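You operate a simulated robot arm through the tools that you are given. There is no shell and no other tool. Be economical: measure what you need, move in short steps, check, and stop when the job is done.

You run a simulated two-armed robot. Do the job below in one go: nothing can be reset, and whatever is moved stays where it is left.

JOB
Pick up the orange case with one hand, pass it to the other hand and put it on the shelf under the stone table. Set down upright: orange case.

It is judged by the outcome, as a careful person would: the job done as asked, and still so three seconds after it is handed in. It fails if anything else is knocked over, pushed out of place, dropped, spilled or broken.

ROBOT AND FRAMES
Two 7-joint arms with two-finger parallel grippers on one trunk, on a base that drives. Base frame: it is fixed to the floor where the robot stands at the start and does not move with it; the origin is under the middle of the robot, x ahead of it, y to its left, z up. Units: m, rad, N and s.
The left shoulder is at the start at [0.07, 0.177, 1.098], the right one opposite. With the tool pointing down near the work surface each hand reaches from about 0.1 to 0.58 m from the robot's upright axis, wherever it stands, measured 20 degrees to its own side. Places, roughly: shelf under the stone table [1.3, -0.9, 0.4]. Payload 3.43 kg a hand.
The tool frame of a hand sits at the grasp point between the pads (the TCP): z along the fingers, y along the line on which they close. The tips reach 0.03 m beyond it. Largest opening 0.094 m; finger width 0.028, thickness 0.01; the body of the gripper, 0.05 by 0.096 m, starts 0.055 m behind the TCP.
Orientation is that of the tool frame in the base frame, as a unit quaternion [x, y, z, w]. With the fingers straight down and closing along the base's y, the tool's x points along the base's -x, its y along +y and its z along -z.

CONTROLS
- The arms move only by the tool move_arm. It takes "left_targets", "right_targets" or both (then of equal length, played together; a hand with none holds still); each is text: rows parted by semicolons, each of 7 numbers parted by spaces: the turn, a rotation vector about the tool's x, y, z in rad, then the shift along the tool's x, y, z in m, then the opening in per cent of the stroke, from 0 (shut) to 100 (fully open). In form: ax ay az tx ty tz hand; .... A call has 1 to 12 rows; each row shifts and turns the commanded pose from where the row before left it, along the tool's axes as they then stand. A row lasts 0.2 s, in which the tool goes at most 0.05 m and 0.15 rad; a call with a longer step from one row to the next is refused whole, and so is a gripper value outside its range. A pose out of reach is approached as far as the arm can. The call stops where the force on the tool passes 40 N (or 10 N more than at its start, if that is more) or the arm is blocked; 0.2 s more then pass. Each finger travels about 0.153 m/s and halts on what it meets, pressing with about 21 N; the grip force reading is that of the motor and also rises with nothing between the fingers. The clock runs only during rows and for 0.2 s after the last one: add rows that do not move to give the fingers time. It gives the time, the measured TCP pose, the force on the tool (base axes), the opening and the grip force at its end, in the units of the frame above (readings bear some noise), with the torque about the TCP (base axes, N m) and any sound that the robot's microphone picked up.
- Cameras (640 x 400 px; columns grow to the right, rows downward): "scene" is now at [0.103, -0.0111, 1.3768]; the picture's right is [-0.50, -0.87, 0.00], its down [-0.81, 0.46, -0.36] and it looks along [0.31, -0.18, -0.93] (base axes); focal length 294 px, centre (320, 200). "left" rides on the left gripper at [0.076, -0.014, -0.103] in its tool frame; the picture's right is [0.18, 0.98, 0.00], its down [-0.75, 0.14, -0.64] and it looks along [-0.63, 0.12, 0.77] (tool axes); focal length 243 px, centre (320, 200). "right" rides on the right gripper at [0.076, 0.014, -0.103] in its tool frame; the picture's right is [-0.18, 0.98, 0.00], its down [-0.75, -0.14, -0.64] and it looks along [-0.63, -0.12, 0.77] (tool axes); focal length 243 px, centre (320, 200). There is no depth. A picture from a camera that has moved, and an enlarged one, comes with that camera's place and axes in the base frame and with its lens. The place of the scene camera against the robot may be out by one fixed shift of up to 0.025 m in any direction.
- get_image(camera): a new picture of that camera. No time passes.
- lift_body(by): slides the trunk up (or, below 0, down) by that many m; the arms and the scene camera ride with it, the base frame stays. It gives what a move gives, with no picture.
- base_move(legs): drives the robot by 1 to 6 legs, each [ahead, turn to the left] in m and rad, along the robot's own axes; the way and the turn of a leg run together, so that a leg with both is an arc; at most 1.5 m and 3.142 rad a leg. The arms and the cameras ride along, it lands a little off, and it stops where it bumps. It gives what a move gives.
- turn_head(pan, tilt): turns the head with the scene camera to pan (to the left, within 1.501 rad either way) and tilt (down, from -0.506 to 1.204), counted from straight ahead of the robot. It gives what a move gives.
- inspect(camera, box): a new picture of the part [left, top, right, bottom] of that camera's present view, enlarged. No time passes.
- finish_job(): hands the job in; it is judged then, once.

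Work in short steps. Places have to be worked out from the pictures, the camera data and where the tool is seen: move nearer, look again, correct. Check each grasp and each placing, and mend what went wrong. You have 120 turns and 88 pictures in all, those below and enlarged ones among them. Open the grippers and draw the arms clear of the work before you hand the job in, unless the task says otherwise; then end with one line.

The tools are called by a JSON object that holds its "name" and its "arguments". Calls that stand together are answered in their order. move_arm: Moves the arms, as the interface text tells. Its arguments: {"type":"object","properties":{"left_targets":{"type":"string"},"right_targets":{"type":"string"}},"required":[]} The other tools are called the same way: lift_body (by) slides the trunk up or down; base_move (legs) drives the base; turn_head (pan, tilt) turns the head that bears the scene camera; get_image (camera) takes a picture; inspect (camera, box) takes an enlarged picture of a part of a camera's view; finish_job () hands the job in.

At the start:

```text
clock: 0.0
left_ee_pos: [0.2912, 0.0449, 0.7084]
left_tool_rot: [0.0, 1.0, 0.0, 0.0]
left_ft_force: [0.8, 0.9, 0.6]
left_torque: [0.04, -0.02, -0.02]
left_finger_gap: 0.094
left_grip_force: 0.1
right_ee_pos: [0.2545, -0.1483, 0.7642]
right_tool_rot: [0.0, 1.0, -0.001, -0.001]
right_ft_force: [0.0, 0.1, -1.1]
right_torque: [0.01, -0.01, -0.04]
right_finger_gap: 0.094
right_grip_force: 0.1
trunk travel left (down, up): [-0.678, 0.162]
robot x, y, heading: [0.0013, -0.0039, -0.0]
head pan, tilt: [-0.52, 1.201]
```

scene: 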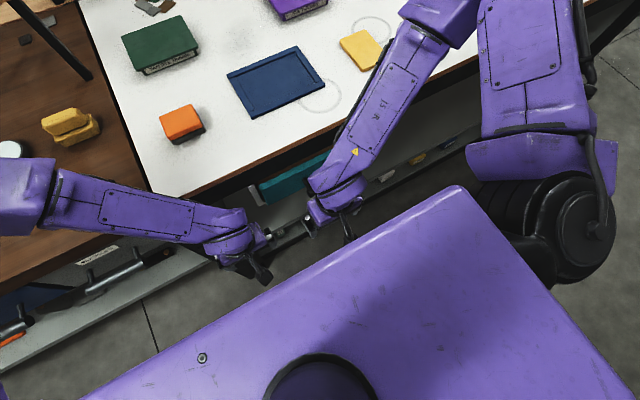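
right: 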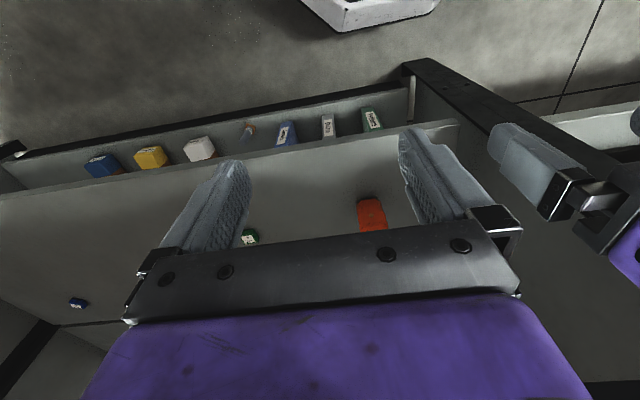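
left: 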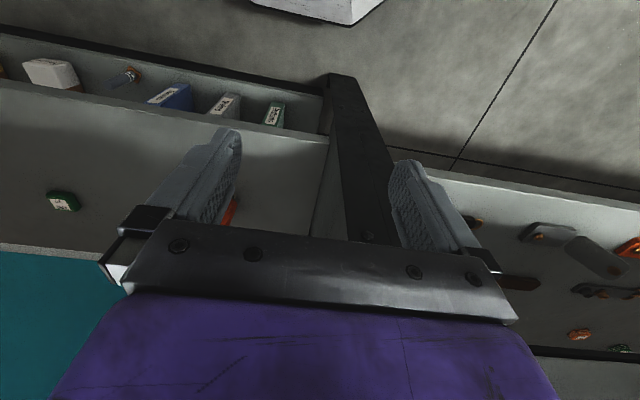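

I'll look around with the head first to find the orange case, the tables and the shelf.

{"name": "turn_head", "arguments": {"pan": 0.0, "tilt": 0.75}}

{"name": "get_image", "arguments": {"camera": "scene"}}

{"name": "turn_head", "arguments": {"pan": -0.7, "tilt": 0.6}}

{"name": "get_image", "arguments": {"camera": "scene"}}

```text
clock: 0.9
left_ee_pos: [0.2904, 0.0446, 0.7083]
left_tool_rot: [0.0, 1.0, 0.001, 0.0]
left_ft_force: [0.6, 0.1, 0.8]
left_torque: [-0.02, -0.01, -0.01]
left_finger_gap: 0.0944
left_grip_force: 0.0
right_ee_pos: [0.2531, -0.1478, 0.7636]
right_tool_rot: [0.001, 1.0, -0.001, -0.001]
right_ft_force: [0.0, -0.4, -0.5]
right_torque: [-0.01, 0.0, 0.01]
right_finger_gap: 0.094
right_grip_force: 0.1
trunk travel left (down, up): [-0.678, 0.162]
robot x, y, heading: [-0.0002, -0.0006, -0.001]
head pan, tilt: [0.0, 0.75]
```

```text
84 pictures are left
camera scene: at [0.1373, 0.0165, 1.4085], right [0.0, -1.0, 0.0], down [-0.68, 0.0, -0.73], along [0.73, 0.0, -0.68], focal length 294 px, centre (320, 200)
```

scene: 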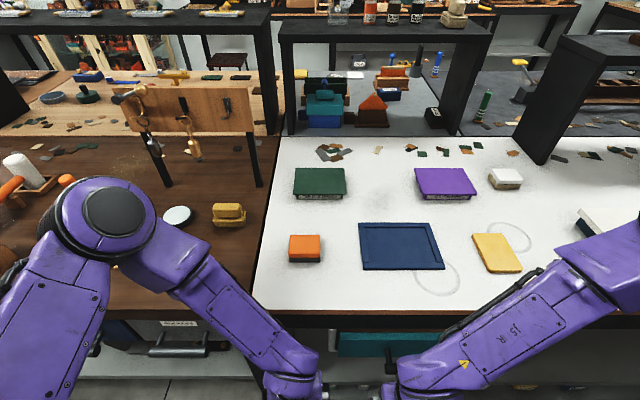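

```text
clock: 2.0
left_ee_pos: [0.29, 0.0448, 0.7092]
left_tool_rot: [0.0, 1.0, 0.0, 0.0]
left_ft_force: [0.1, 0.2, -0.5]
left_torque: [-0.02, 0.02, -0.02]
left_finger_gap: 0.0941
left_grip_force: 0.0
right_ee_pos: [0.2542, -0.1476, 0.764]
right_tool_rot: [0.0, 1.0, -0.001, -0.001]
right_ft_force: [0.9, 0.4, 0.5]
right_torque: [-0.02, -0.04, 0.04]
right_finger_gap: 0.0937
right_grip_force: 0.1
trunk travel left (down, up): [-0.678, 0.162]
robot x, y, heading: [0.0008, -0.0, -0.0]
head pan, tilt: [-0.7, 0.6]
```

```text
83 pictures are left
camera scene: at [0.1222, -0.0402, 1.4214], right [-0.64, -0.77, 0.0], down [-0.43, 0.36, -0.82], along [0.63, -0.53, -0.57], focal length 294 px, centre (320, 200)
```

scene: 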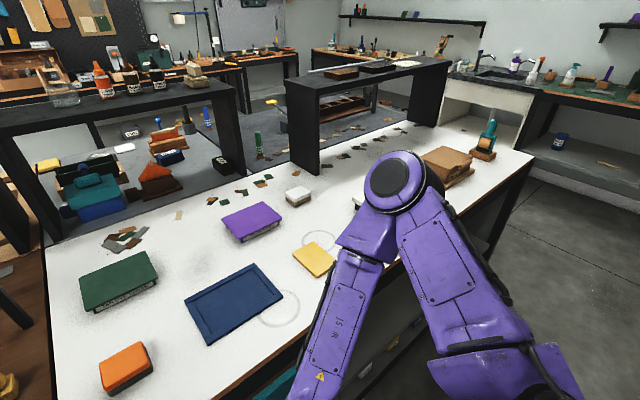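

The white table seems higher than the "work surface", and the hand cameras triangulate an orange thing at about z=0.43 near (0.59,-0.09). I'll get parallax by sliding the trunk down and looking again.

{"name": "turn_head", "arguments": {"pan": 0.0, "tilt": 0.6}}

{"name": "lift_body", "arguments": {"by": -0.3}}

{"name": "get_image", "arguments": {"camera": "scene"}}

{"name": "get_image", "arguments": {"camera": "right"}}

```text
clock: 3.1
left_ee_pos: [0.2894, 0.0454, 0.7088]
left_tool_rot: [0.0, 1.0, 0.0, 0.001]
left_ft_force: [-0.2, -0.6, 0.3]
left_torque: [-0.01, -0.01, -0.04]
left_finger_gap: 0.0939
left_grip_force: 0.1
right_ee_pos: [0.2535, -0.1487, 0.7643]
right_tool_rot: [0.0, 1.0, -0.001, 0.0]
right_ft_force: [0.5, 0.0, 0.2]
right_torque: [0.02, 0.05, -0.02]
right_finger_gap: 0.094
right_grip_force: 0.1
trunk travel left (down, up): [-0.678, 0.162]
robot x, y, heading: [-0.0015, -0.0018, 0.003]
head pan, tilt: [0.0, 0.6]
```

```text
clock: 6.1
left_ee_pos: [0.2852, 0.041, 0.4176]
left_tool_rot: [0.002, 1.0, 0.004, 0.011]
left_ft_force: [-0.4, 0.2, -0.5]
left_torque: [0.01, -0.01, 0.01]
left_finger_gap: 0.0937
left_grip_force: 0.1
right_ee_pos: [0.2474, -0.1521, 0.4678]
right_tool_rot: [0.0, 1.0, 0.005, 0.008]
right_ft_force: [-0.4, 0.5, -0.1]
right_torque: [0.0, -0.03, -0.04]
right_finger_gap: 0.0941
right_grip_force: 0.1
trunk travel left (down, up): [-0.378, 0.462]
robot x, y, heading: [0.0035, 0.0011, 0.004]
head pan, tilt: [0.0, 0.6]
```

```text
82 pictures are left
camera scene: at [0.107, 0.0025, 1.1291], right [0.0, -1.0, -0.01], down [-0.54, 0.01, -0.84], along [0.84, 0.01, -0.54], focal length 294 px, centre (320, 200)
```

scene: 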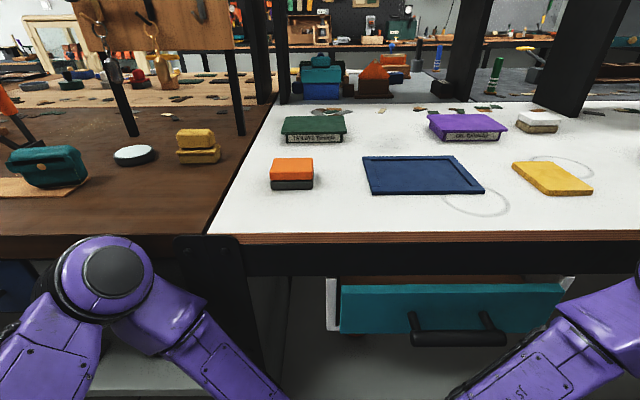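

```text
81 pictures are left
camera right: at [0.1678, -0.1385, 0.5692], right [0.18, 0.98, 0.01], down [0.74, -0.15, 0.65], along [0.64, -0.11, -0.76], focal length 243 px, centre (320, 200)
```

right: 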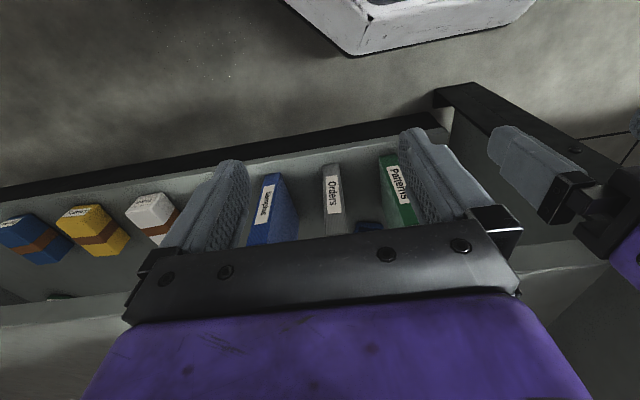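

The white table top is at about z≈0.89 with an orange/grey box on it. Below it there is a drawer and lower shelves. I need to identify the stone table and its shelf, so I'll look right and left.

{"name": "turn_head", "arguments": {"pan": -0.9, "tilt": 0.35}}

{"name": "get_image", "arguments": {"camera": "scene"}}

{"name": "get_image", "arguments": {"camera": "left"}}

{"name": "turn_head", "arguments": {"pan": -1.5, "tilt": 0.5}}

{"name": "get_image", "arguments": {"camera": "scene"}}

```text
clock: 7.3
left_ee_pos: [0.2844, 0.0416, 0.4153]
left_tool_rot: [0.0, 1.0, 0.004, 0.011]
left_ft_force: [0.3, 0.7, -1.0]
left_torque: [-0.01, 0.0, -0.01]
left_finger_gap: 0.0939
left_grip_force: 0.0
right_ee_pos: [0.2468, -0.1517, 0.4688]
right_tool_rot: [0.0, 1.0, 0.005, 0.008]
right_ft_force: [-0.3, 1.2, -0.3]
right_torque: [0.04, 0.02, 0.0]
right_finger_gap: 0.094
right_grip_force: 0.1
trunk travel left (down, up): [-0.378, 0.462]
robot x, y, heading: [-0.0009, -0.0016, 0.003]
head pan, tilt: [-0.901, 0.351]
```

```text
80 pictures are left
camera scene: at [0.0766, -0.0743, 1.1493], right [-0.78, -0.62, -0.04], down [-0.18, 0.28, -0.94], along [0.6, -0.73, -0.34], focal length 294 px, centre (320, 200)
```

scene: 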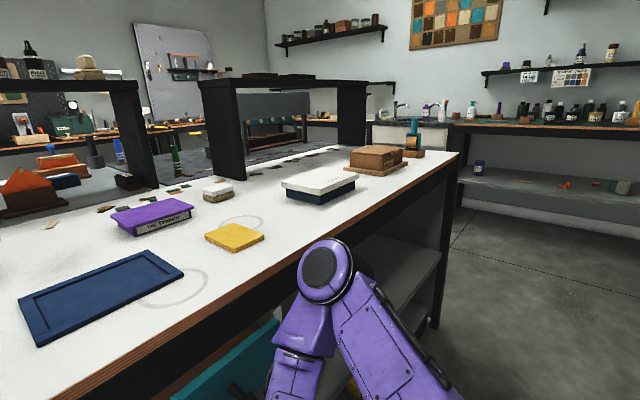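

```text
79 pictures are left
camera left: at [0.2054, 0.0275, 0.5161], right [-0.18, 0.98, 0.01], down [0.74, 0.13, 0.66], along [0.65, 0.12, -0.75], focal length 243 px, centre (320, 200)
```

left: 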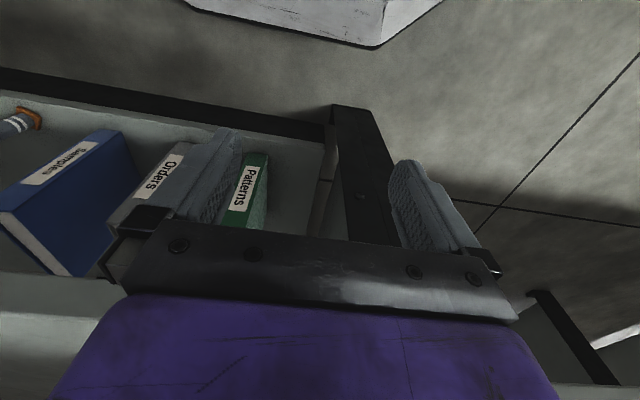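

```text
clock: 8.3
left_ee_pos: [0.2838, 0.0419, 0.415]
left_tool_rot: [-0.001, 1.0, 0.004, 0.012]
left_ft_force: [0.3, -0.1, 0.7]
left_torque: [-0.01, -0.01, 0.02]
left_finger_gap: 0.0938
left_grip_force: 0.0
right_ee_pos: [0.2471, -0.1513, 0.4677]
right_tool_rot: [0.0, 1.0, 0.005, 0.009]
right_ft_force: [0.3, -0.7, 0.3]
right_torque: [0.02, 0.02, 0.01]
right_finger_gap: 0.0943
right_grip_force: 0.0
trunk travel left (down, up): [-0.378, 0.462]
robot x, y, heading: [-0.0012, 0.002, -0.002]
head pan, tilt: [-1.499, 0.499]
```

```text
78 pictures are left
camera scene: at [0.0259, -0.0924, 1.1337], right [-1.0, -0.07, -0.03], down [-0.01, 0.49, -0.87], along [0.08, -0.87, -0.49], focal length 294 px, centre (320, 200)
```

scene: 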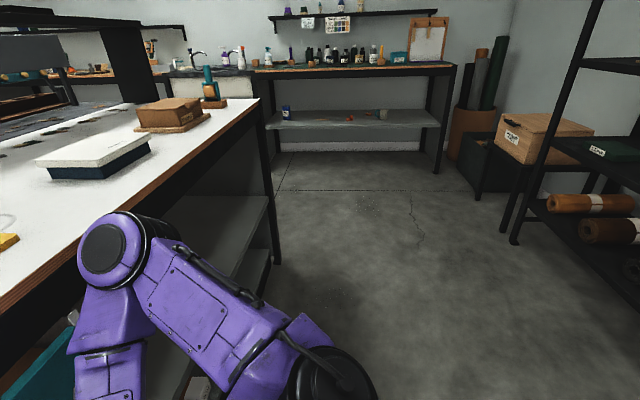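

The stone table looks to be the grey one behind the white one. I'll lower further and look under the tables.

{"name": "lift_body", "arguments": {"by": -0.3}}

{"name": "turn_head", "arguments": {"pan": -0.3, "tilt": 0.45}}

{"name": "get_image", "arguments": {"camera": "scene"}}

```text
clock: 9.5
left_ee_pos: [0.2852, 0.0438, 0.2984]
left_tool_rot: [-0.011, 0.999, -0.032, -0.008]
left_ft_force: [2.0, -2.8, 1.9]
left_torque: [0.26, 0.1, -0.01]
left_finger_gap: 0.0942
left_grip_force: 0.0
right_ee_pos: [0.1763, -0.1438, 0.3488]
right_tool_rot: [-0.016, 0.997, 0.02, -0.068]
right_ft_force: [-3.9, -1.3, -1.7]
right_torque: [0.15, -0.2, -0.04]
right_finger_gap: 0.0939
right_grip_force: 0.0
trunk travel left (down, up): [-0.3, 0.54]
robot x, y, heading: [-0.0292, -0.0152, -0.11]
head pan, tilt: [-1.499, 0.499]
stopped: the arm was blocked; the commanded pose is now the measured one
```

```text
clock: 10.9
left_ee_pos: [0.2903, 0.049, 0.2813]
left_tool_rot: [-0.008, 0.999, -0.01, -0.041]
left_ft_force: [-0.8, -0.6, -0.2]
left_torque: [0.01, -0.03, -0.01]
left_finger_gap: 0.094
left_grip_force: 0.1
right_ee_pos: [0.2527, -0.1445, 0.3568]
right_tool_rot: [-0.009, 0.999, 0.012, -0.039]
right_ft_force: [-0.6, -0.3, -0.3]
right_torque: [0.01, 0.05, 0.02]
right_finger_gap: 0.094
right_grip_force: 0.1
trunk travel left (down, up): [-0.3, 0.54]
robot x, y, heading: [0.0017, -0.0207, 0.021]
head pan, tilt: [-0.3, 0.45]
```

```text
77 pictures are left
camera scene: at [0.0653, -0.0362, 1.0713], right [-0.28, -0.96, -0.03], down [-0.35, 0.13, -0.93], along [0.9, -0.25, -0.37], focal length 294 px, centre (320, 200)
```

scene: 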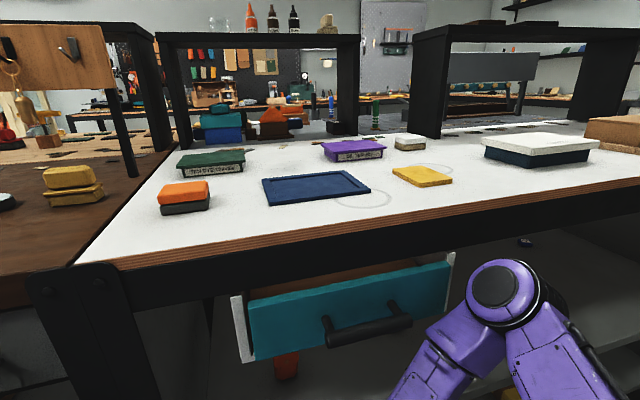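

The arm touched something while going down. I'll raise again and back away from the table to look underneath at a distance.

{"name": "lift_body", "arguments": {"by": 0.1}}

{"name": "base_move", "arguments": {"legs": [[-0.6, 0]]}}

{"name": "get_image", "arguments": {"camera": "scene"}}

```text
clock: 11.2
left_ee_pos: [0.2999, 0.0554, 0.2485]
left_tool_rot: [-0.014, 0.996, -0.015, -0.086]
left_ft_force: [0.7, 0.5, -1.0]
left_torque: [-0.07, 0.03, -0.01]
left_finger_gap: 0.0938
left_grip_force: 0.1
right_ee_pos: [0.2699, -0.1429, 0.3301]
right_tool_rot: [0.0, 0.997, 0.008, -0.079]
right_ft_force: [-2.0, -1.1, 0.3]
right_torque: [0.08, -0.15, 0.0]
right_finger_gap: 0.094
right_grip_force: 0.0
trunk travel left (down, up): [-0.3, 0.54]
robot x, y, heading: [-0.0025, -0.0173, 0.021]
head pan, tilt: [-0.3, 0.45]
stopped: the arm was blocked; the commanded pose is now the measured one
```

```text
clock: 14.6
left_ee_pos: [-0.28, 0.0272, 0.2491]
left_tool_rot: [0.002, 0.997, -0.014, -0.082]
left_ft_force: [0.6, 0.4, 1.4]
left_torque: [-0.07, 0.0, 0.02]
left_finger_gap: 0.0938
left_grip_force: 0.1
right_ee_pos: [-0.3126, -0.1649, 0.3311]
right_tool_rot: [0.003, 0.997, 0.008, -0.078]
right_ft_force: [-0.2, 0.7, -1.0]
right_torque: [-0.11, 0.06, -0.01]
right_finger_gap: 0.0939
right_grip_force: 0.0
trunk travel left (down, up): [-0.3, 0.54]
robot x, y, heading: [-0.5803, -0.0998, 0.004]
head pan, tilt: [-0.3, 0.45]
```

```text
76 pictures are left
camera scene: at [-0.4418, -0.1103, 1.0569], right [-0.29, -0.96, 0.0], down [-0.42, 0.13, -0.9], along [0.86, -0.27, -0.44], focal length 294 px, centre (320, 200)
```

scene: 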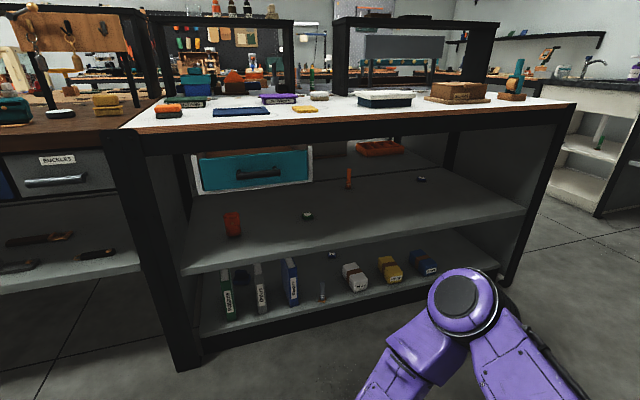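

Backed off cleanly; the mid-shelf under the white table is visible. I'll zoom in on both orange candidates.

{"name": "inspect", "arguments": {"camera": "scene", "box": [120, 60, 340, 200]}}

{"name": "inspect", "arguments": {"camera": "scene", "box": [180, 130, 440, 310]}}

{"name": "inspect", "arguments": {"camera": "scene", "box": [320, 10, 640, 210]}}

```text
2.86 times, centred on (230, 130) of scene
camera zoom: at [-0.4418, -0.1103, 1.0569], right [-0.29, -0.96, 0.0], down [-0.42, 0.13, -0.9], along [0.86, -0.27, -0.44], focal length 839 px, centre (577, 400)
```

zoom: 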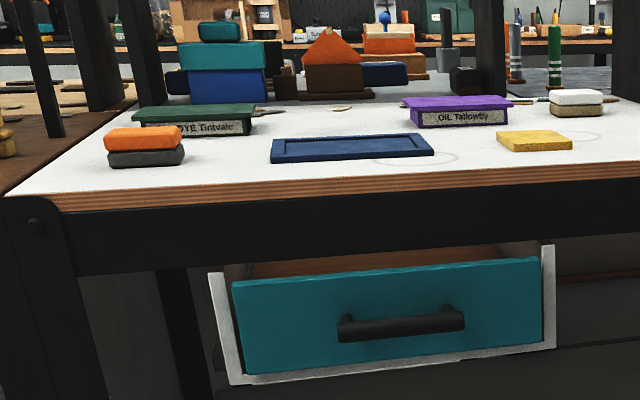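

```text
2.22 times, centred on (310, 220) of scene
camera zoom: at [-0.4418, -0.1103, 1.0569], right [-0.29, -0.96, 0.0], down [-0.42, 0.13, -0.9], along [0.86, -0.27, -0.44], focal length 652 px, centre (342, 156)
```

zoom: 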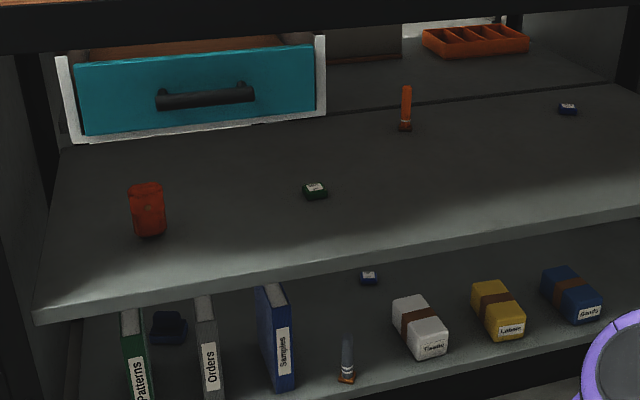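

```text
2.00 times, centred on (480, 110) of scene
camera zoom: at [-0.4418, -0.1103, 1.0569], right [-0.29, -0.96, 0.0], down [-0.42, 0.13, -0.9], along [0.86, -0.27, -0.44], focal length 587 px, centre (0, 380)
```

zoom: 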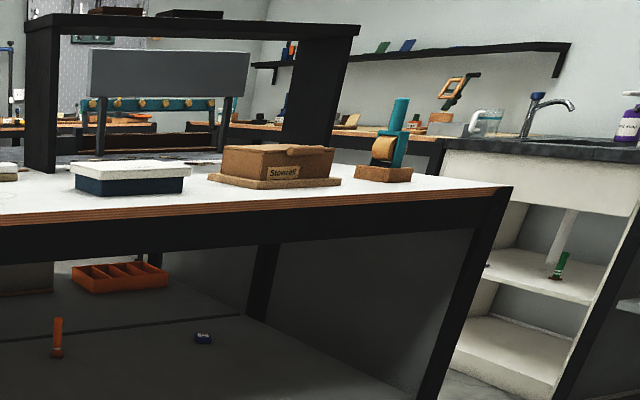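

The low orange item is a cup; the orange case is the orange/grey two-part box on the white table at about (0.51, 0.05, 0.92). I raise the trunk fully while clear of the table.

{"name": "lift_body", "arguments": {"by": 0.54}}

{"name": "turn_head", "arguments": {"pan": 0.0, "tilt": 0.6}}

{"name": "get_image", "arguments": {"camera": "scene"}}

```text
refused: 0.54 is not a number from -0.4 to 0.4
```

```text
clock: 15.4
left_ee_pos: [-0.28, 0.0265, 0.248]
left_tool_rot: [0.002, 0.996, -0.013, -0.084]
left_ft_force: [0.2, 0.9, -0.3]
left_torque: [0.02, -0.02, 0.01]
left_finger_gap: 0.094
left_grip_force: 0.1
right_ee_pos: [-0.3124, -0.1648, 0.3314]
right_tool_rot: [0.003, 0.997, 0.008, -0.079]
right_ft_force: [-0.2, 0.0, -0.3]
right_torque: [-0.03, 0.0, -0.02]
right_finger_gap: 0.094
right_grip_force: 0.0
trunk travel left (down, up): [-0.3, 0.54]
robot x, y, heading: [-0.5839, -0.1016, 0.005]
head pan, tilt: [0.0, 0.6]
```

```text
72 pictures are left
camera scene: at [-0.4409, -0.0828, 1.0434], right [0.0, -1.0, 0.0], down [-0.56, 0.0, -0.83], along [0.83, 0.0, -0.56], focal length 294 px, centre (320, 200)
```

scene: 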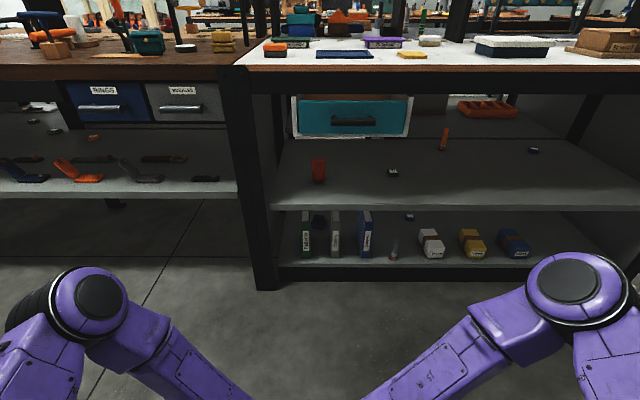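

There are L-shaped items on the left table's shelf, one of them orange. I'll zoom to check it isn't a case.

{"name": "inspect", "arguments": {"camera": "scene", "box": [0, 90, 240, 230]}}

{"name": "lift_body", "arguments": {"by": 0.4}}

{"name": "lift_body", "arguments": {"by": 0.14}}

{"name": "get_image", "arguments": {"camera": "scene"}}

```text
2.67 times, centred on (120, 160) of scene
camera zoom: at [-0.4409, -0.0828, 1.0434], right [0.0, -1.0, 0.0], down [-0.56, 0.0, -0.83], along [0.83, 0.0, -0.56], focal length 783 px, centre (853, 307)
```

zoom: 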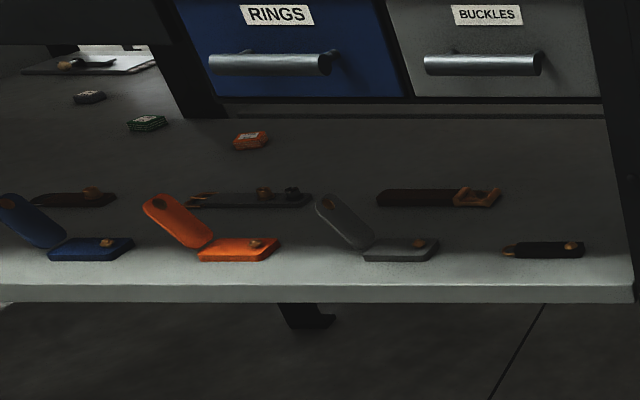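

```text
clock: 19.2
left_ee_pos: [-0.2802, 0.0263, 0.6486]
left_tool_rot: [0.002, 0.996, -0.013, -0.084]
left_ft_force: [0.0, 0.2, 0.4]
left_torque: [-0.04, -0.03, -0.04]
left_finger_gap: 0.094
left_grip_force: 0.1
right_ee_pos: [-0.3125, -0.1639, 0.7315]
right_tool_rot: [0.004, 0.997, 0.007, -0.079]
right_ft_force: [-0.6, 0.7, -1.1]
right_torque: [-0.02, 0.01, -0.03]
right_finger_gap: 0.0944
right_grip_force: 0.0
trunk travel left (down, up): [-0.7, 0.14]
robot x, y, heading: [-0.5805, -0.1027, 0.007]
head pan, tilt: [0.0, 0.6]
```

```text
clock: 20.9
left_ee_pos: [-0.2798, 0.0266, 0.7879]
left_tool_rot: [0.002, 0.996, -0.013, -0.084]
left_ft_force: [-0.1, -1.0, 0.1]
left_torque: [0.01, -0.01, 0.01]
left_finger_gap: 0.0939
left_grip_force: 0.0
right_ee_pos: [-0.3119, -0.1646, 0.8694]
right_tool_rot: [0.004, 0.997, 0.008, -0.078]
right_ft_force: [0.1, 0.7, 0.0]
right_torque: [0.0, 0.02, 0.01]
right_finger_gap: 0.0941
right_grip_force: 0.1
trunk travel left (down, up): [-0.84, 0.0]
robot x, y, heading: [-0.5806, -0.0995, 0.003]
head pan, tilt: [0.0, 0.6]
```

```text
70 pictures are left
camera scene: at [-0.4406, -0.0831, 1.583], right [0.0, -1.0, 0.0], down [-0.57, 0.0, -0.82], along [0.82, 0.0, -0.57], focal length 294 px, centre (320, 200)
```

scene: 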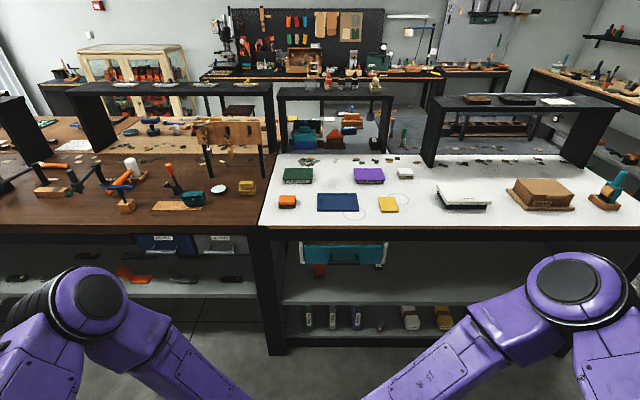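

Several orange candidates exist, including one on the z≈0.43 shelf. I'll lower again here (clear of the table) and zoom tightly on each.

{"name": "inspect", "arguments": {"camera": "scene", "box": [260, 180, 324, 220]}}

{"name": "lift_body", "arguments": {"by": -0.4}}

{"name": "lift_body", "arguments": {"by": -0.1}}

{"name": "inspect", "arguments": {"camera": "scene", "box": [280, 140, 360, 190]}}

{"name": "inspect", "arguments": {"camera": "scene", "box": [40, 140, 136, 200]}}

```text
10.00 times, centred on (292, 200) of scene
camera zoom: at [-0.4406, -0.0831, 1.583], right [0.0, -1.0, 0.0], down [-0.57, 0.0, -0.82], along [0.82, 0.0, -0.57], focal length 2936 px, centre (600, 200)
```

zoom: 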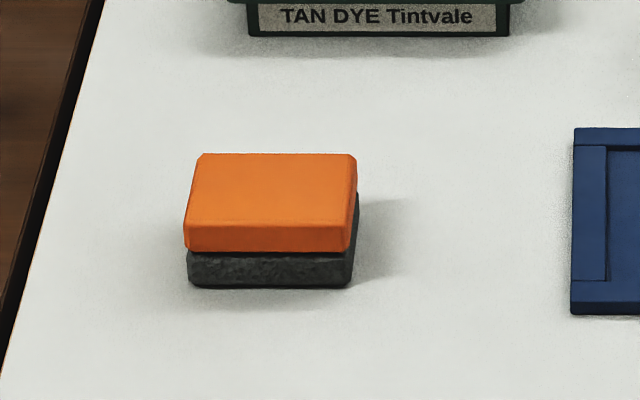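

```text
clock: 24.7
left_ee_pos: [-0.2792, 0.0277, 0.387]
left_tool_rot: [0.002, 0.996, -0.014, -0.083]
left_ft_force: [0.2, -0.5, -0.1]
left_torque: [0.01, 0.01, 0.02]
left_finger_gap: 0.094
left_grip_force: 0.0
right_ee_pos: [-0.3127, -0.1641, 0.4702]
right_tool_rot: [0.004, 0.997, 0.008, -0.079]
right_ft_force: [0.3, 0.5, -1.1]
right_torque: [0.01, -0.01, -0.02]
right_finger_gap: 0.0939
right_grip_force: 0.1
trunk travel left (down, up): [-0.44, 0.4]
robot x, y, heading: [-0.5809, -0.1028, -0.003]
head pan, tilt: [0.0, 0.6]
```

```text
clock: 26.0
left_ee_pos: [-0.28, 0.0273, 0.2873]
left_tool_rot: [0.002, 0.996, -0.015, -0.083]
left_ft_force: [0.1, 1.0, 0.6]
left_torque: [0.01, 0.02, -0.03]
left_finger_gap: 0.0941
left_grip_force: 0.0
right_ee_pos: [-0.3123, -0.1648, 0.3702]
right_tool_rot: [0.003, 0.997, 0.008, -0.079]
right_ft_force: [-0.1, 0.0, -1.1]
right_torque: [-0.04, 0.02, 0.02]
right_finger_gap: 0.0941
right_grip_force: 0.1
trunk travel left (down, up): [-0.34, 0.5]
robot x, y, heading: [-0.5819, -0.0992, 0.005]
head pan, tilt: [0.0, 0.6]
```

```text
8.00 times, centred on (320, 165) of scene
camera zoom: at [-0.4411, -0.0831, 1.0832], right [0.0, -1.0, 0.0], down [-0.56, 0.0, -0.83], along [0.83, 0.0, -0.56], focal length 2349 px, centre (320, 480)
```

zoom: 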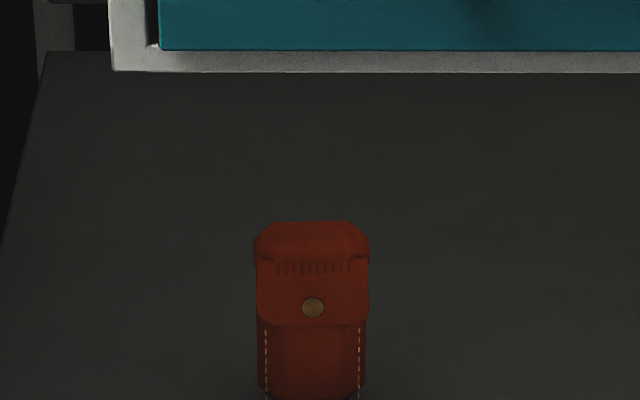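

```text
6.67 times, centred on (88, 170) of scene
camera zoom: at [-0.4411, -0.0831, 1.0832], right [0.0, -1.0, 0.0], down [-0.56, 0.0, -0.83], along [0.83, 0.0, -0.56], focal length 1958 px, centre (1867, 400)
```

zoom: 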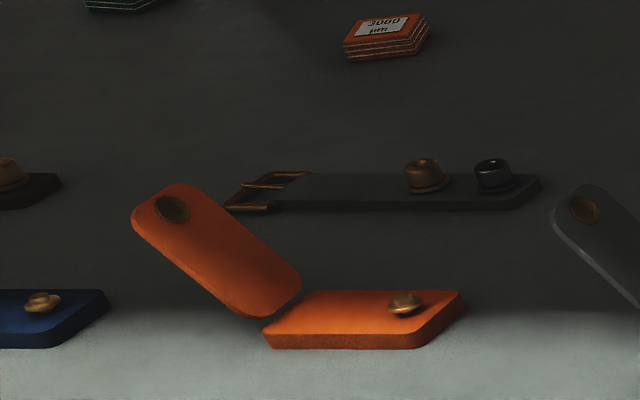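

The snap-flap leather case standing on the mid-shelf (about x 0.58, y −0.08, z 0.45–0.54, ~6 cm wide) is the orange case; the block on top is just a sanding sponge. I raise the trunk a bit and pitch the left hand to about 30° below horizontal in free space.

{"name": "lift_body", "arguments": {"by": 0.2}}

{"name": "move_arm", "arguments": {"left_targets": "0 -0.135 0 0 0 0 100;0 -0.135 0 0 0 0 100;0 -0.135 0 0 0 0 100;0 -0.135 0 0 0 0 100;0 -0.135 0 0 0 0 100;0 -0.135 0 0 0 0 100;0 -0.135 0 0 0 0 100;0 -0.135 0 0 0 0 100;0 -0.135 0 0 0 0 100"}}

{"name": "get_image", "arguments": {"camera": "scene"}}

{"name": "get_image", "arguments": {"camera": "left"}}

```text
clock: 28.2
left_ee_pos: [-0.2796, 0.0274, 0.4879]
left_tool_rot: [0.002, 0.996, -0.014, -0.084]
left_ft_force: [-0.8, 0.2, -0.3]
left_torque: [0.02, -0.02, 0.01]
left_finger_gap: 0.0938
left_grip_force: 0.1
right_ee_pos: [-0.3135, -0.165, 0.5708]
right_tool_rot: [0.003, 0.997, 0.008, -0.078]
right_ft_force: [0.3, -0.3, 0.2]
right_torque: [-0.03, 0.0, -0.02]
right_finger_gap: 0.094
right_grip_force: 0.0
trunk travel left (down, up): [-0.54, 0.3]
robot x, y, heading: [-0.5871, -0.1013, 0.003]
head pan, tilt: [0.0, 0.6]
```

```text
clock: 30.2
left_ee_pos: [-0.2797, 0.0275, 0.4874]
left_tool_rot: [-0.008, 0.865, -0.012, 0.501]
left_ft_force: [0.3, -0.9, 0.1]
left_torque: [-0.02, 0.01, -0.02]
left_finger_gap: 0.0942
left_grip_force: 0.0
right_ee_pos: [-0.3133, -0.1642, 0.5703]
right_tool_rot: [0.003, 0.997, 0.008, -0.079]
right_ft_force: [-0.4, -0.5, -0.3]
right_torque: [-0.02, 0.0, -0.01]
right_finger_gap: 0.0939
right_grip_force: 0.1
trunk travel left (down, up): [-0.54, 0.3]
robot x, y, heading: [-0.5852, -0.1016, 0.004]
head pan, tilt: [0.0, 0.6]
```

```text
66 pictures are left
camera scene: at [-0.4408, -0.0827, 1.2831], right [0.0, -1.0, 0.0], down [-0.57, 0.0, -0.82], along [0.82, 0.0, -0.57], focal length 294 px, centre (320, 200)
```

scene: 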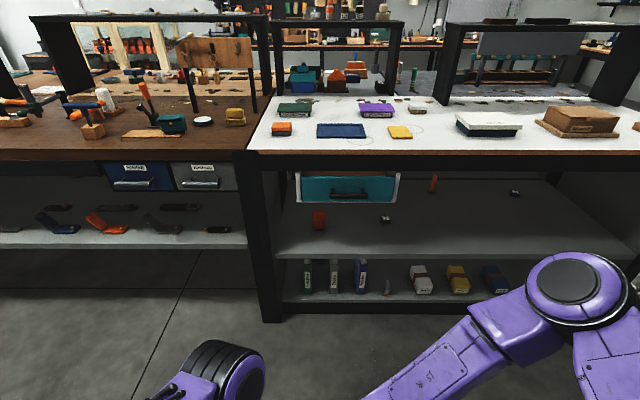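

```text
65 pictures are left
camera left: at [-0.4069, 0.0132, 0.4729], right [-0.09, 0.98, -0.19], down [-0.18, 0.17, 0.97], along [0.98, 0.12, 0.16], focal length 243 px, centre (320, 200)
```

left: 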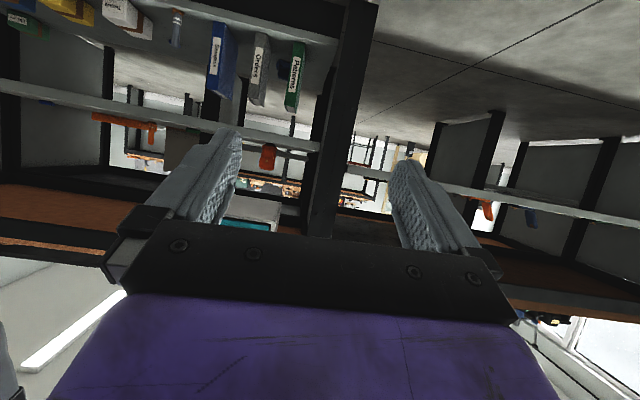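

The case is seen in the left camera too, giving about (0.58, −0.10, 0.50) at mid height. I test the extended reach here in free space before going in.

{"name": "move_arm", "arguments": {"left_targets": "0 0 0 -0.02 -0.0167 0.0346 100;0 0 0 -0.02 -0.0167 0.0346 100;0 0 0 -0.02 -0.0167 0.0346 100;0 0 0 -0.02 -0.0167 0.0346 100;0 0 0 -0.02 -0.0167 0.0346 100;0 0 0 -0.02 -0.0167 0.0346 100;0 0 0 -0.02 -0.0167 0.0346 100"}}

{"name": "get_image", "arguments": {"camera": "scene"}}

```text
clock: 31.8
left_ee_pos: [0.002, -0.0907, 0.4905]
left_tool_rot: [-0.007, 0.866, -0.012, 0.499]
left_ft_force: [0.8, 0.4, -0.2]
left_torque: [0.01, 0.01, -0.03]
left_finger_gap: 0.0941
left_grip_force: 0.0
right_ee_pos: [-0.3124, -0.164, 0.5715]
right_tool_rot: [0.004, 0.997, 0.008, -0.078]
right_ft_force: [-0.8, 0.7, -1.0]
right_torque: [-0.01, -0.02, 0.03]
right_finger_gap: 0.0939
right_grip_force: 0.1
trunk travel left (down, up): [-0.54, 0.3]
robot x, y, heading: [-0.5823, -0.1017, -0.0]
head pan, tilt: [0.0, 0.6]
```

```text
64 pictures are left
camera scene: at [-0.4404, -0.0833, 1.2831], right [0.0, -1.0, 0.0], down [-0.57, 0.0, -0.82], along [0.82, 0.0, -0.57], focal length 294 px, centre (320, 200)
```

scene: 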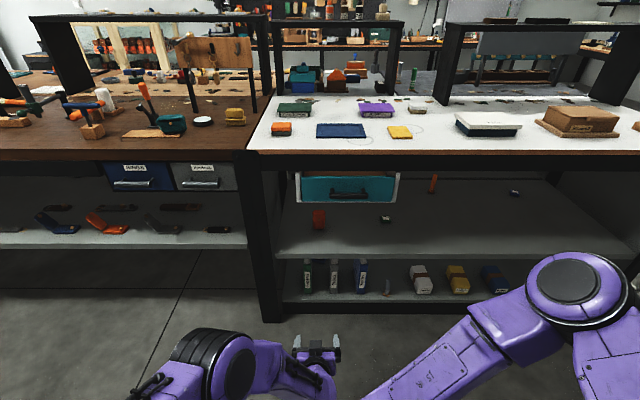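

Reach is fine but the elbow would end up near the table leg, so I test a longer reach in front of the left shoulder, which would let the robot stand further back.

{"name": "move_arm", "arguments": {"left_targets": "0 0 0 -0.0155 0.028 0.0268 100;0 0 0 -0.0155 0.028 0.0268 100;0 0 0 -0.0155 0.028 0.0268 100;0 0 0 -0.0155 0.028 0.0268 100;0 0 0 -0.0155 0.028 0.0268 100"}}

{"name": "get_image", "arguments": {"camera": "scene"}}

```text
clock: 33.0
left_ee_pos: [0.1396, 0.0377, 0.4883]
left_tool_rot: [-0.006, 0.866, -0.012, 0.5]
left_ft_force: [0.9, -0.5, 0.4]
left_torque: [-0.04, -0.02, -0.04]
left_finger_gap: 0.0939
left_grip_force: 0.0
left hand out of reach, approached as far as the arm can: row 5
right_ee_pos: [-0.3126, -0.1637, 0.5698]
right_tool_rot: [0.003, 0.997, 0.008, -0.079]
right_ft_force: [-1.2, -0.1, 0.5]
right_torque: [-0.03, -0.03, 0.0]
right_finger_gap: 0.0942
right_grip_force: 0.0
trunk travel left (down, up): [-0.54, 0.3]
robot x, y, heading: [-0.5826, -0.1, 0.0]
head pan, tilt: [0.0, 0.6]
```

```text
63 pictures are left
camera scene: at [-0.4411, -0.0834, 1.2832], right [0.0, -1.0, 0.0], down [-0.56, 0.0, -0.83], along [0.83, 0.0, -0.56], focal length 294 px, centre (320, 200)
```

scene: 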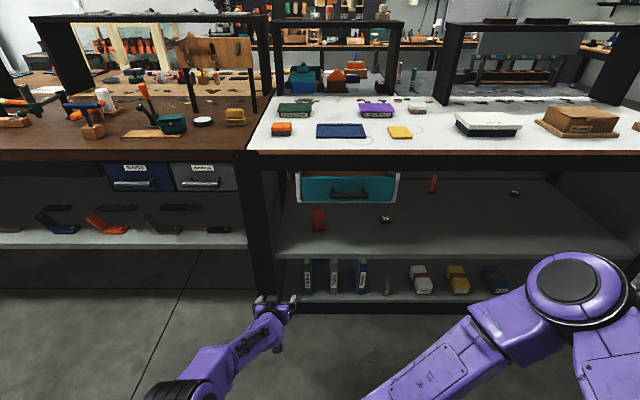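

Nearly straight arm works with the elbow well back. I lower the trunk 0.12 m and raise the hand correspondingly so the forearm passes flatter under the drawer.

{"name": "lift_body", "arguments": {"by": -0.12}}

{"name": "move_arm", "arguments": {"left_targets": "0 0 0 -0.0375 0 -0.0217 100;0 0 0 -0.0375 0 -0.0217 100;0 0 0 -0.0375 0 -0.0217 100"}}

{"name": "get_image", "arguments": {"camera": "scene"}}

{"name": "get_image", "arguments": {"camera": "left"}}

```text
clock: 34.5
left_ee_pos: [0.1409, 0.0364, 0.3686]
left_tool_rot: [-0.006, 0.866, -0.013, 0.5]
left_ft_force: [-0.4, 0.8, 0.0]
left_torque: [-0.01, 0.0, -0.01]
left_finger_gap: 0.094
left_grip_force: 0.1
right_ee_pos: [-0.3124, -0.1638, 0.4514]
right_tool_rot: [0.003, 0.997, 0.009, -0.078]
right_ft_force: [-0.3, -0.1, -0.2]
right_torque: [0.01, 0.04, 0.01]
right_finger_gap: 0.0941
right_grip_force: 0.1
trunk travel left (down, up): [-0.42, 0.42]
robot x, y, heading: [-0.5803, -0.098, 0.006]
head pan, tilt: [0.0, 0.6]
```

```text
clock: 35.3
left_ee_pos: [0.1392, 0.0405, 0.499]
left_tool_rot: [-0.006, 0.865, -0.012, 0.501]
left_ft_force: [0.0, 0.4, 0.4]
left_torque: [0.0, 0.02, -0.03]
left_finger_gap: 0.0939
left_grip_force: 0.2
right_ee_pos: [-0.3134, -0.1646, 0.4502]
right_tool_rot: [0.004, 0.997, 0.007, -0.078]
right_ft_force: [0.2, 1.0, 0.7]
right_torque: [0.04, -0.01, 0.04]
right_finger_gap: 0.094
right_grip_force: 0.0
trunk travel left (down, up): [-0.42, 0.42]
robot x, y, heading: [-0.5841, -0.0997, -0.0]
head pan, tilt: [0.0, 0.6]
```

```text
62 pictures are left
camera scene: at [-0.4415, -0.0833, 1.1631], right [0.0, -1.0, 0.0], down [-0.56, 0.0, -0.83], along [0.83, 0.0, -0.56], focal length 294 px, centre (320, 200)
```

scene: 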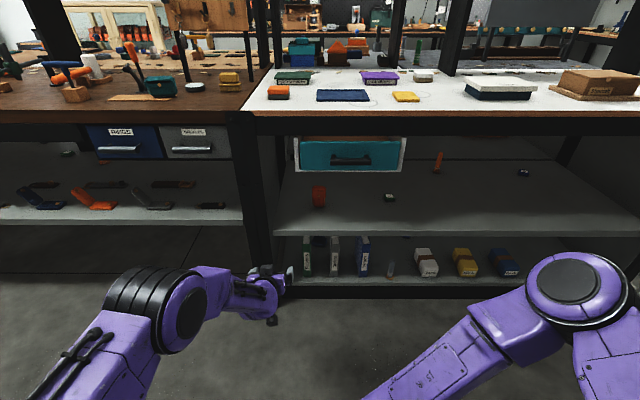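

```text
61 pictures are left
camera left: at [0.0122, 0.0259, 0.4837], right [-0.09, 0.98, -0.19], down [-0.18, 0.17, 0.97], along [0.98, 0.12, 0.16], focal length 243 px, centre (320, 200)
```

left: 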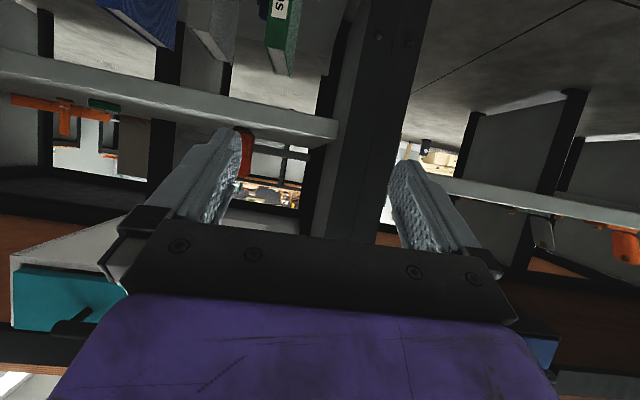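

Now extend further here to straighten the arm again at this lower trunk height.

{"name": "move_arm", "arguments": {"left_targets": "0 0 0 -0.0175 0 0.03 100;0 0 0 -0.0175 0 0.03 100;0 0 0 0 0 0 100"}}

{"name": "get_image", "arguments": {"camera": "scene"}}

```text
clock: 36.1
left_ee_pos: [0.2092, 0.0385, 0.4981]
left_tool_rot: [-0.005, 0.866, -0.012, 0.5]
left_ft_force: [-0.6, 0.8, -1.2]
left_torque: [0.01, -0.02, 0.0]
left_finger_gap: 0.0939
left_grip_force: 0.1
right_ee_pos: [-0.3129, -0.1645, 0.4507]
right_tool_rot: [0.003, 0.997, 0.008, -0.079]
right_ft_force: [-0.1, 0.2, 0.4]
right_torque: [0.02, 0.0, 0.0]
right_finger_gap: 0.0939
right_grip_force: 0.2
trunk travel left (down, up): [-0.42, 0.42]
robot x, y, heading: [-0.5855, -0.0993, -0.005]
head pan, tilt: [0.0, 0.6]
```

```text
60 pictures are left
camera scene: at [-0.441, -0.0832, 1.1632], right [0.0, -1.0, 0.0], down [-0.56, 0.0, -0.83], along [0.83, 0.0, -0.56], focal length 294 px, centre (320, 200)
```

scene: 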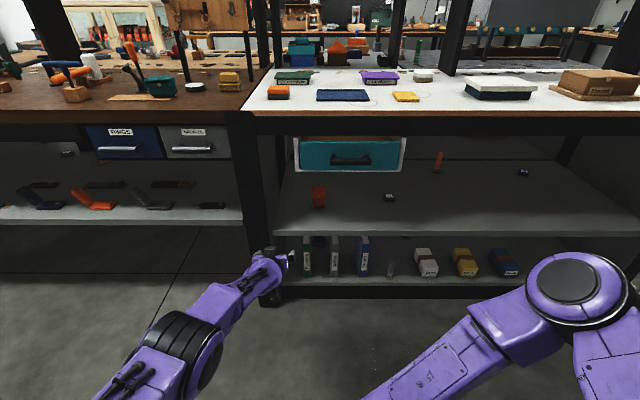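

Good: arm is nearly straight and flat (TCP 0.79 ahead). I shift the robot about 0.13 m right and 0.16 m forward, leaving the hand short of the case.

{"name": "base_move", "arguments": {"legs": [[0, -0.65], [0.21, 0], [0, 0.65]]}}

{"name": "get_image", "arguments": {"camera": "left"}}

{"name": "get_image", "arguments": {"camera": "scene"}}

```text
clock: 38.9
left_ee_pos: [0.1605, -0.5005, 0.5037]
left_tool_rot: [0.28, 0.817, -0.171, 0.473]
left_ft_force: [0.2, 1.5, -1.3]
left_torque: [-0.05, -0.05, -0.04]
left_finger_gap: 0.0943
left_grip_force: 0.0
right_ee_pos: [-0.3809, -0.3368, 0.4542]
right_tool_rot: [0.324, 0.943, 0.031, -0.067]
right_ft_force: [0.2, -0.4, 0.2]
right_torque: [0.01, 0.02, 0.01]
right_finger_gap: 0.0939
right_grip_force: 0.0
trunk travel left (down, up): [-0.42, 0.42]
robot x, y, heading: [-0.5501, -0.1255, -0.628]
head pan, tilt: [0.0, 0.6]
stopped in leg 2: the robot was blocked; the commanded pose is now the measured one
```

```text
59 pictures are left
camera left: at [0.0526, -0.433, 0.4874], right [0.54, 0.83, -0.17], down [-0.05, 0.24, 0.97], along [0.84, -0.51, 0.17], focal length 243 px, centre (320, 200)
```

left: 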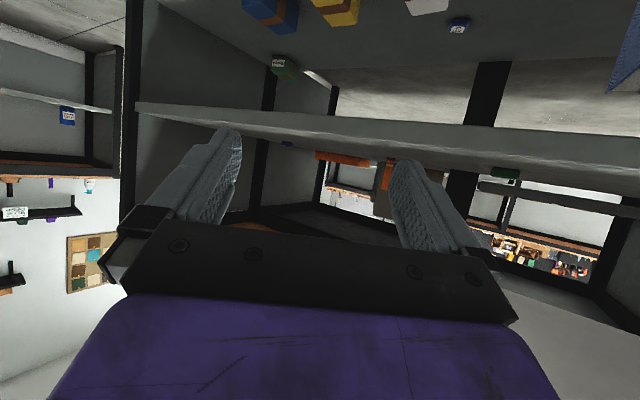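

```text
58 pictures are left
camera scene: at [-0.4349, -0.1908, 1.1631], right [-0.59, -0.81, 0.0], down [-0.46, 0.33, -0.82], along [0.67, -0.49, -0.57], focal length 294 px, centre (320, 200)
```

scene: 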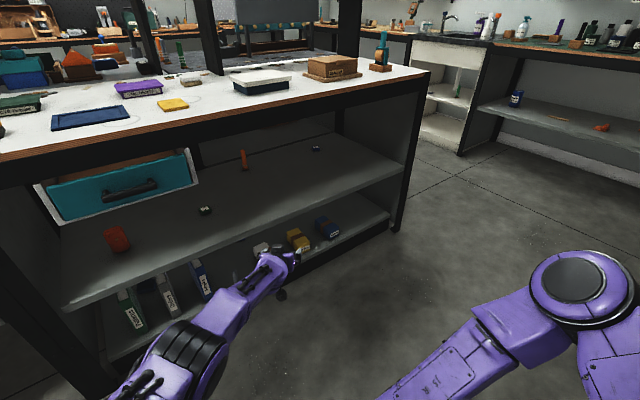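

The drive stopped early though nothing seems in contact (forces near zero). I retry the remaining forward leg in a small step.

{"name": "base_move", "arguments": {"legs": [[0.1, 0]]}}

```text
clock: 40.0
left_ee_pos: [0.2437, -0.5596, 0.5024]
left_tool_rot: [0.28, 0.818, -0.171, 0.474]
left_ft_force: [-0.5, 0.4, 0.3]
left_torque: [-0.01, 0.0, -0.01]
left_finger_gap: 0.0942
left_grip_force: 0.0
right_ee_pos: [-0.2979, -0.3974, 0.4525]
right_tool_rot: [0.322, 0.944, 0.031, -0.068]
right_ft_force: [0.0, -0.1, 0.5]
right_torque: [-0.03, 0.02, 0.0]
right_finger_gap: 0.0943
right_grip_force: 0.0
trunk travel left (down, up): [-0.42, 0.42]
robot x, y, heading: [-0.4709, -0.1851, -0.625]
head pan, tilt: [0.0, 0.6]
```

That moved freely. Finish the shift and turn back to face the table.

{"name": "base_move", "arguments": {"legs": [[0.06, 0], [0, 0.625]]}}

{"name": "get_image", "arguments": {"camera": "left"}}

{"name": "get_image", "arguments": {"camera": "scene"}}

```text
clock: 42.7
left_ee_pos: [0.3766, -0.1081, 0.5044]
left_tool_rot: [0.015, 0.864, -0.016, 0.504]
left_ft_force: [-0.4, -0.6, 0.1]
left_torque: [0.02, 0.01, -0.03]
left_finger_gap: 0.0938
left_grip_force: 0.0
right_ee_pos: [-0.1584, -0.2915, 0.4521]
right_tool_rot: [0.017, 0.997, 0.008, -0.072]
right_ft_force: [0.3, -0.1, 0.4]
right_torque: [-0.03, -0.01, 0.04]
right_finger_gap: 0.0943
right_grip_force: 0.0
trunk travel left (down, up): [-0.42, 0.42]
robot x, y, heading: [-0.4205, -0.2206, -0.008]
head pan, tilt: [0.0, 0.6]
```

```text
57 pictures are left
camera left: at [0.2488, -0.1162, 0.4874], right [-0.05, 0.98, -0.17], down [-0.18, 0.16, 0.97], along [0.98, 0.08, 0.17], focal length 243 px, centre (320, 200)
```

left: 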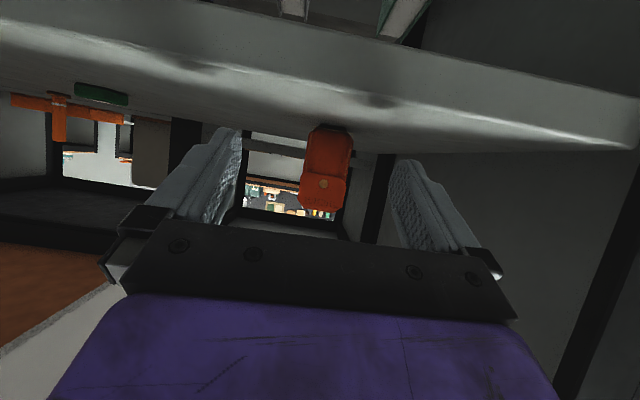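

```text
56 pictures are left
camera scene: at [-0.2787, -0.2042, 1.1631], right [-0.01, -1.0, 0.0], down [-0.57, 0.0, -0.82], along [0.82, -0.01, -0.57], focal length 294 px, centre (320, 200)
```

scene: 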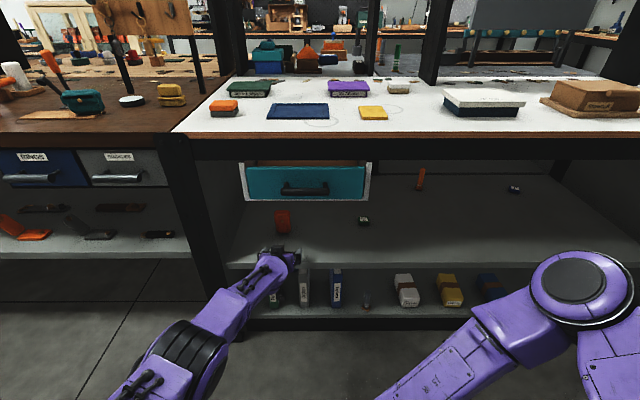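

Case is centered at about y −0.088, z 0.45–0.55, x 0.53–0.58. I correct the hand's lateral offset and yaw, then drive in 0.1 m and look again.

{"name": "move_arm", "arguments": {"left_targets": "-0.043 0 -0.025 0 0.02 0 100;0 0 0 0 0 0 100"}}

{"name": "base_move", "arguments": {"legs": [[0.1, 0]]}}

{"name": "get_image", "arguments": {"camera": "left"}}

{"name": "get_image", "arguments": {"camera": "scene"}}

```text
clock: 43.3
left_ee_pos: [0.3771, -0.0887, 0.5038]
left_tool_rot: [-0.004, 0.864, -0.006, 0.504]
left_ft_force: [1.1, -0.1, -0.2]
left_torque: [0.0, -0.01, 0.01]
left_finger_gap: 0.0942
left_grip_force: 0.0
right_ee_pos: [-0.1578, -0.292, 0.4516]
right_tool_rot: [0.018, 0.997, 0.009, -0.074]
right_ft_force: [-0.3, 0.4, 0.2]
right_torque: [0.0, -0.02, 0.02]
right_finger_gap: 0.0939
right_grip_force: 0.1
trunk travel left (down, up): [-0.42, 0.42]
robot x, y, heading: [-0.4223, -0.2198, -0.012]
head pan, tilt: [0.0, 0.6]
```

```text
clock: 44.4
left_ee_pos: [0.4763, -0.0893, 0.5012]
left_tool_rot: [-0.005, 0.864, -0.006, 0.503]
left_ft_force: [-0.4, -0.1, 0.0]
left_torque: [-0.01, 0.0, -0.04]
left_finger_gap: 0.094
left_grip_force: 0.1
right_ee_pos: [-0.0568, -0.2923, 0.4518]
right_tool_rot: [0.017, 0.997, 0.009, -0.074]
right_ft_force: [0.1, -0.7, 0.0]
right_torque: [0.02, -0.02, -0.02]
right_finger_gap: 0.0939
right_grip_force: 0.0
trunk travel left (down, up): [-0.42, 0.42]
robot x, y, heading: [-0.3202, -0.2214, -0.008]
head pan, tilt: [0.0, 0.6]
```

```text
55 pictures are left
camera left: at [0.3502, -0.1031, 0.4866], right [-0.09, 0.98, -0.17], down [-0.19, 0.15, 0.97], along [0.98, 0.12, 0.17], focal length 243 px, centre (320, 200)
```

left: 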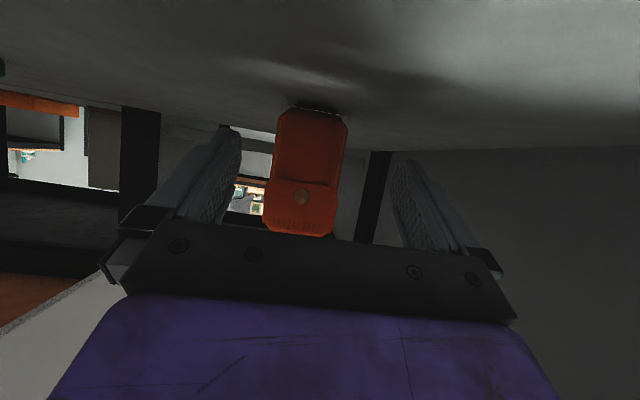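

```text
54 pictures are left
camera scene: at [-0.1778, -0.2051, 1.1629], right [-0.01, -1.0, 0.0], down [-0.57, 0.0, -0.82], along [0.82, -0.01, -0.57], focal length 294 px, centre (320, 200)
```

scene: 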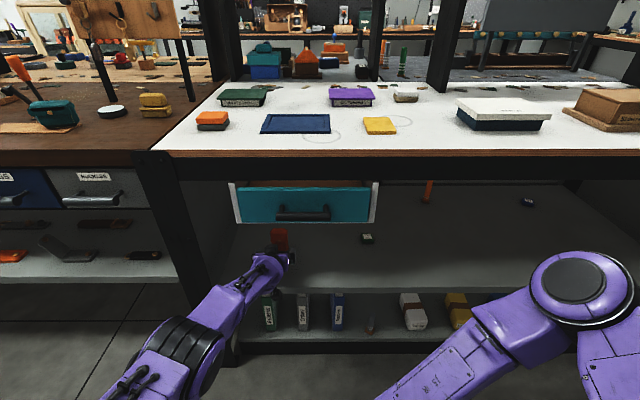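

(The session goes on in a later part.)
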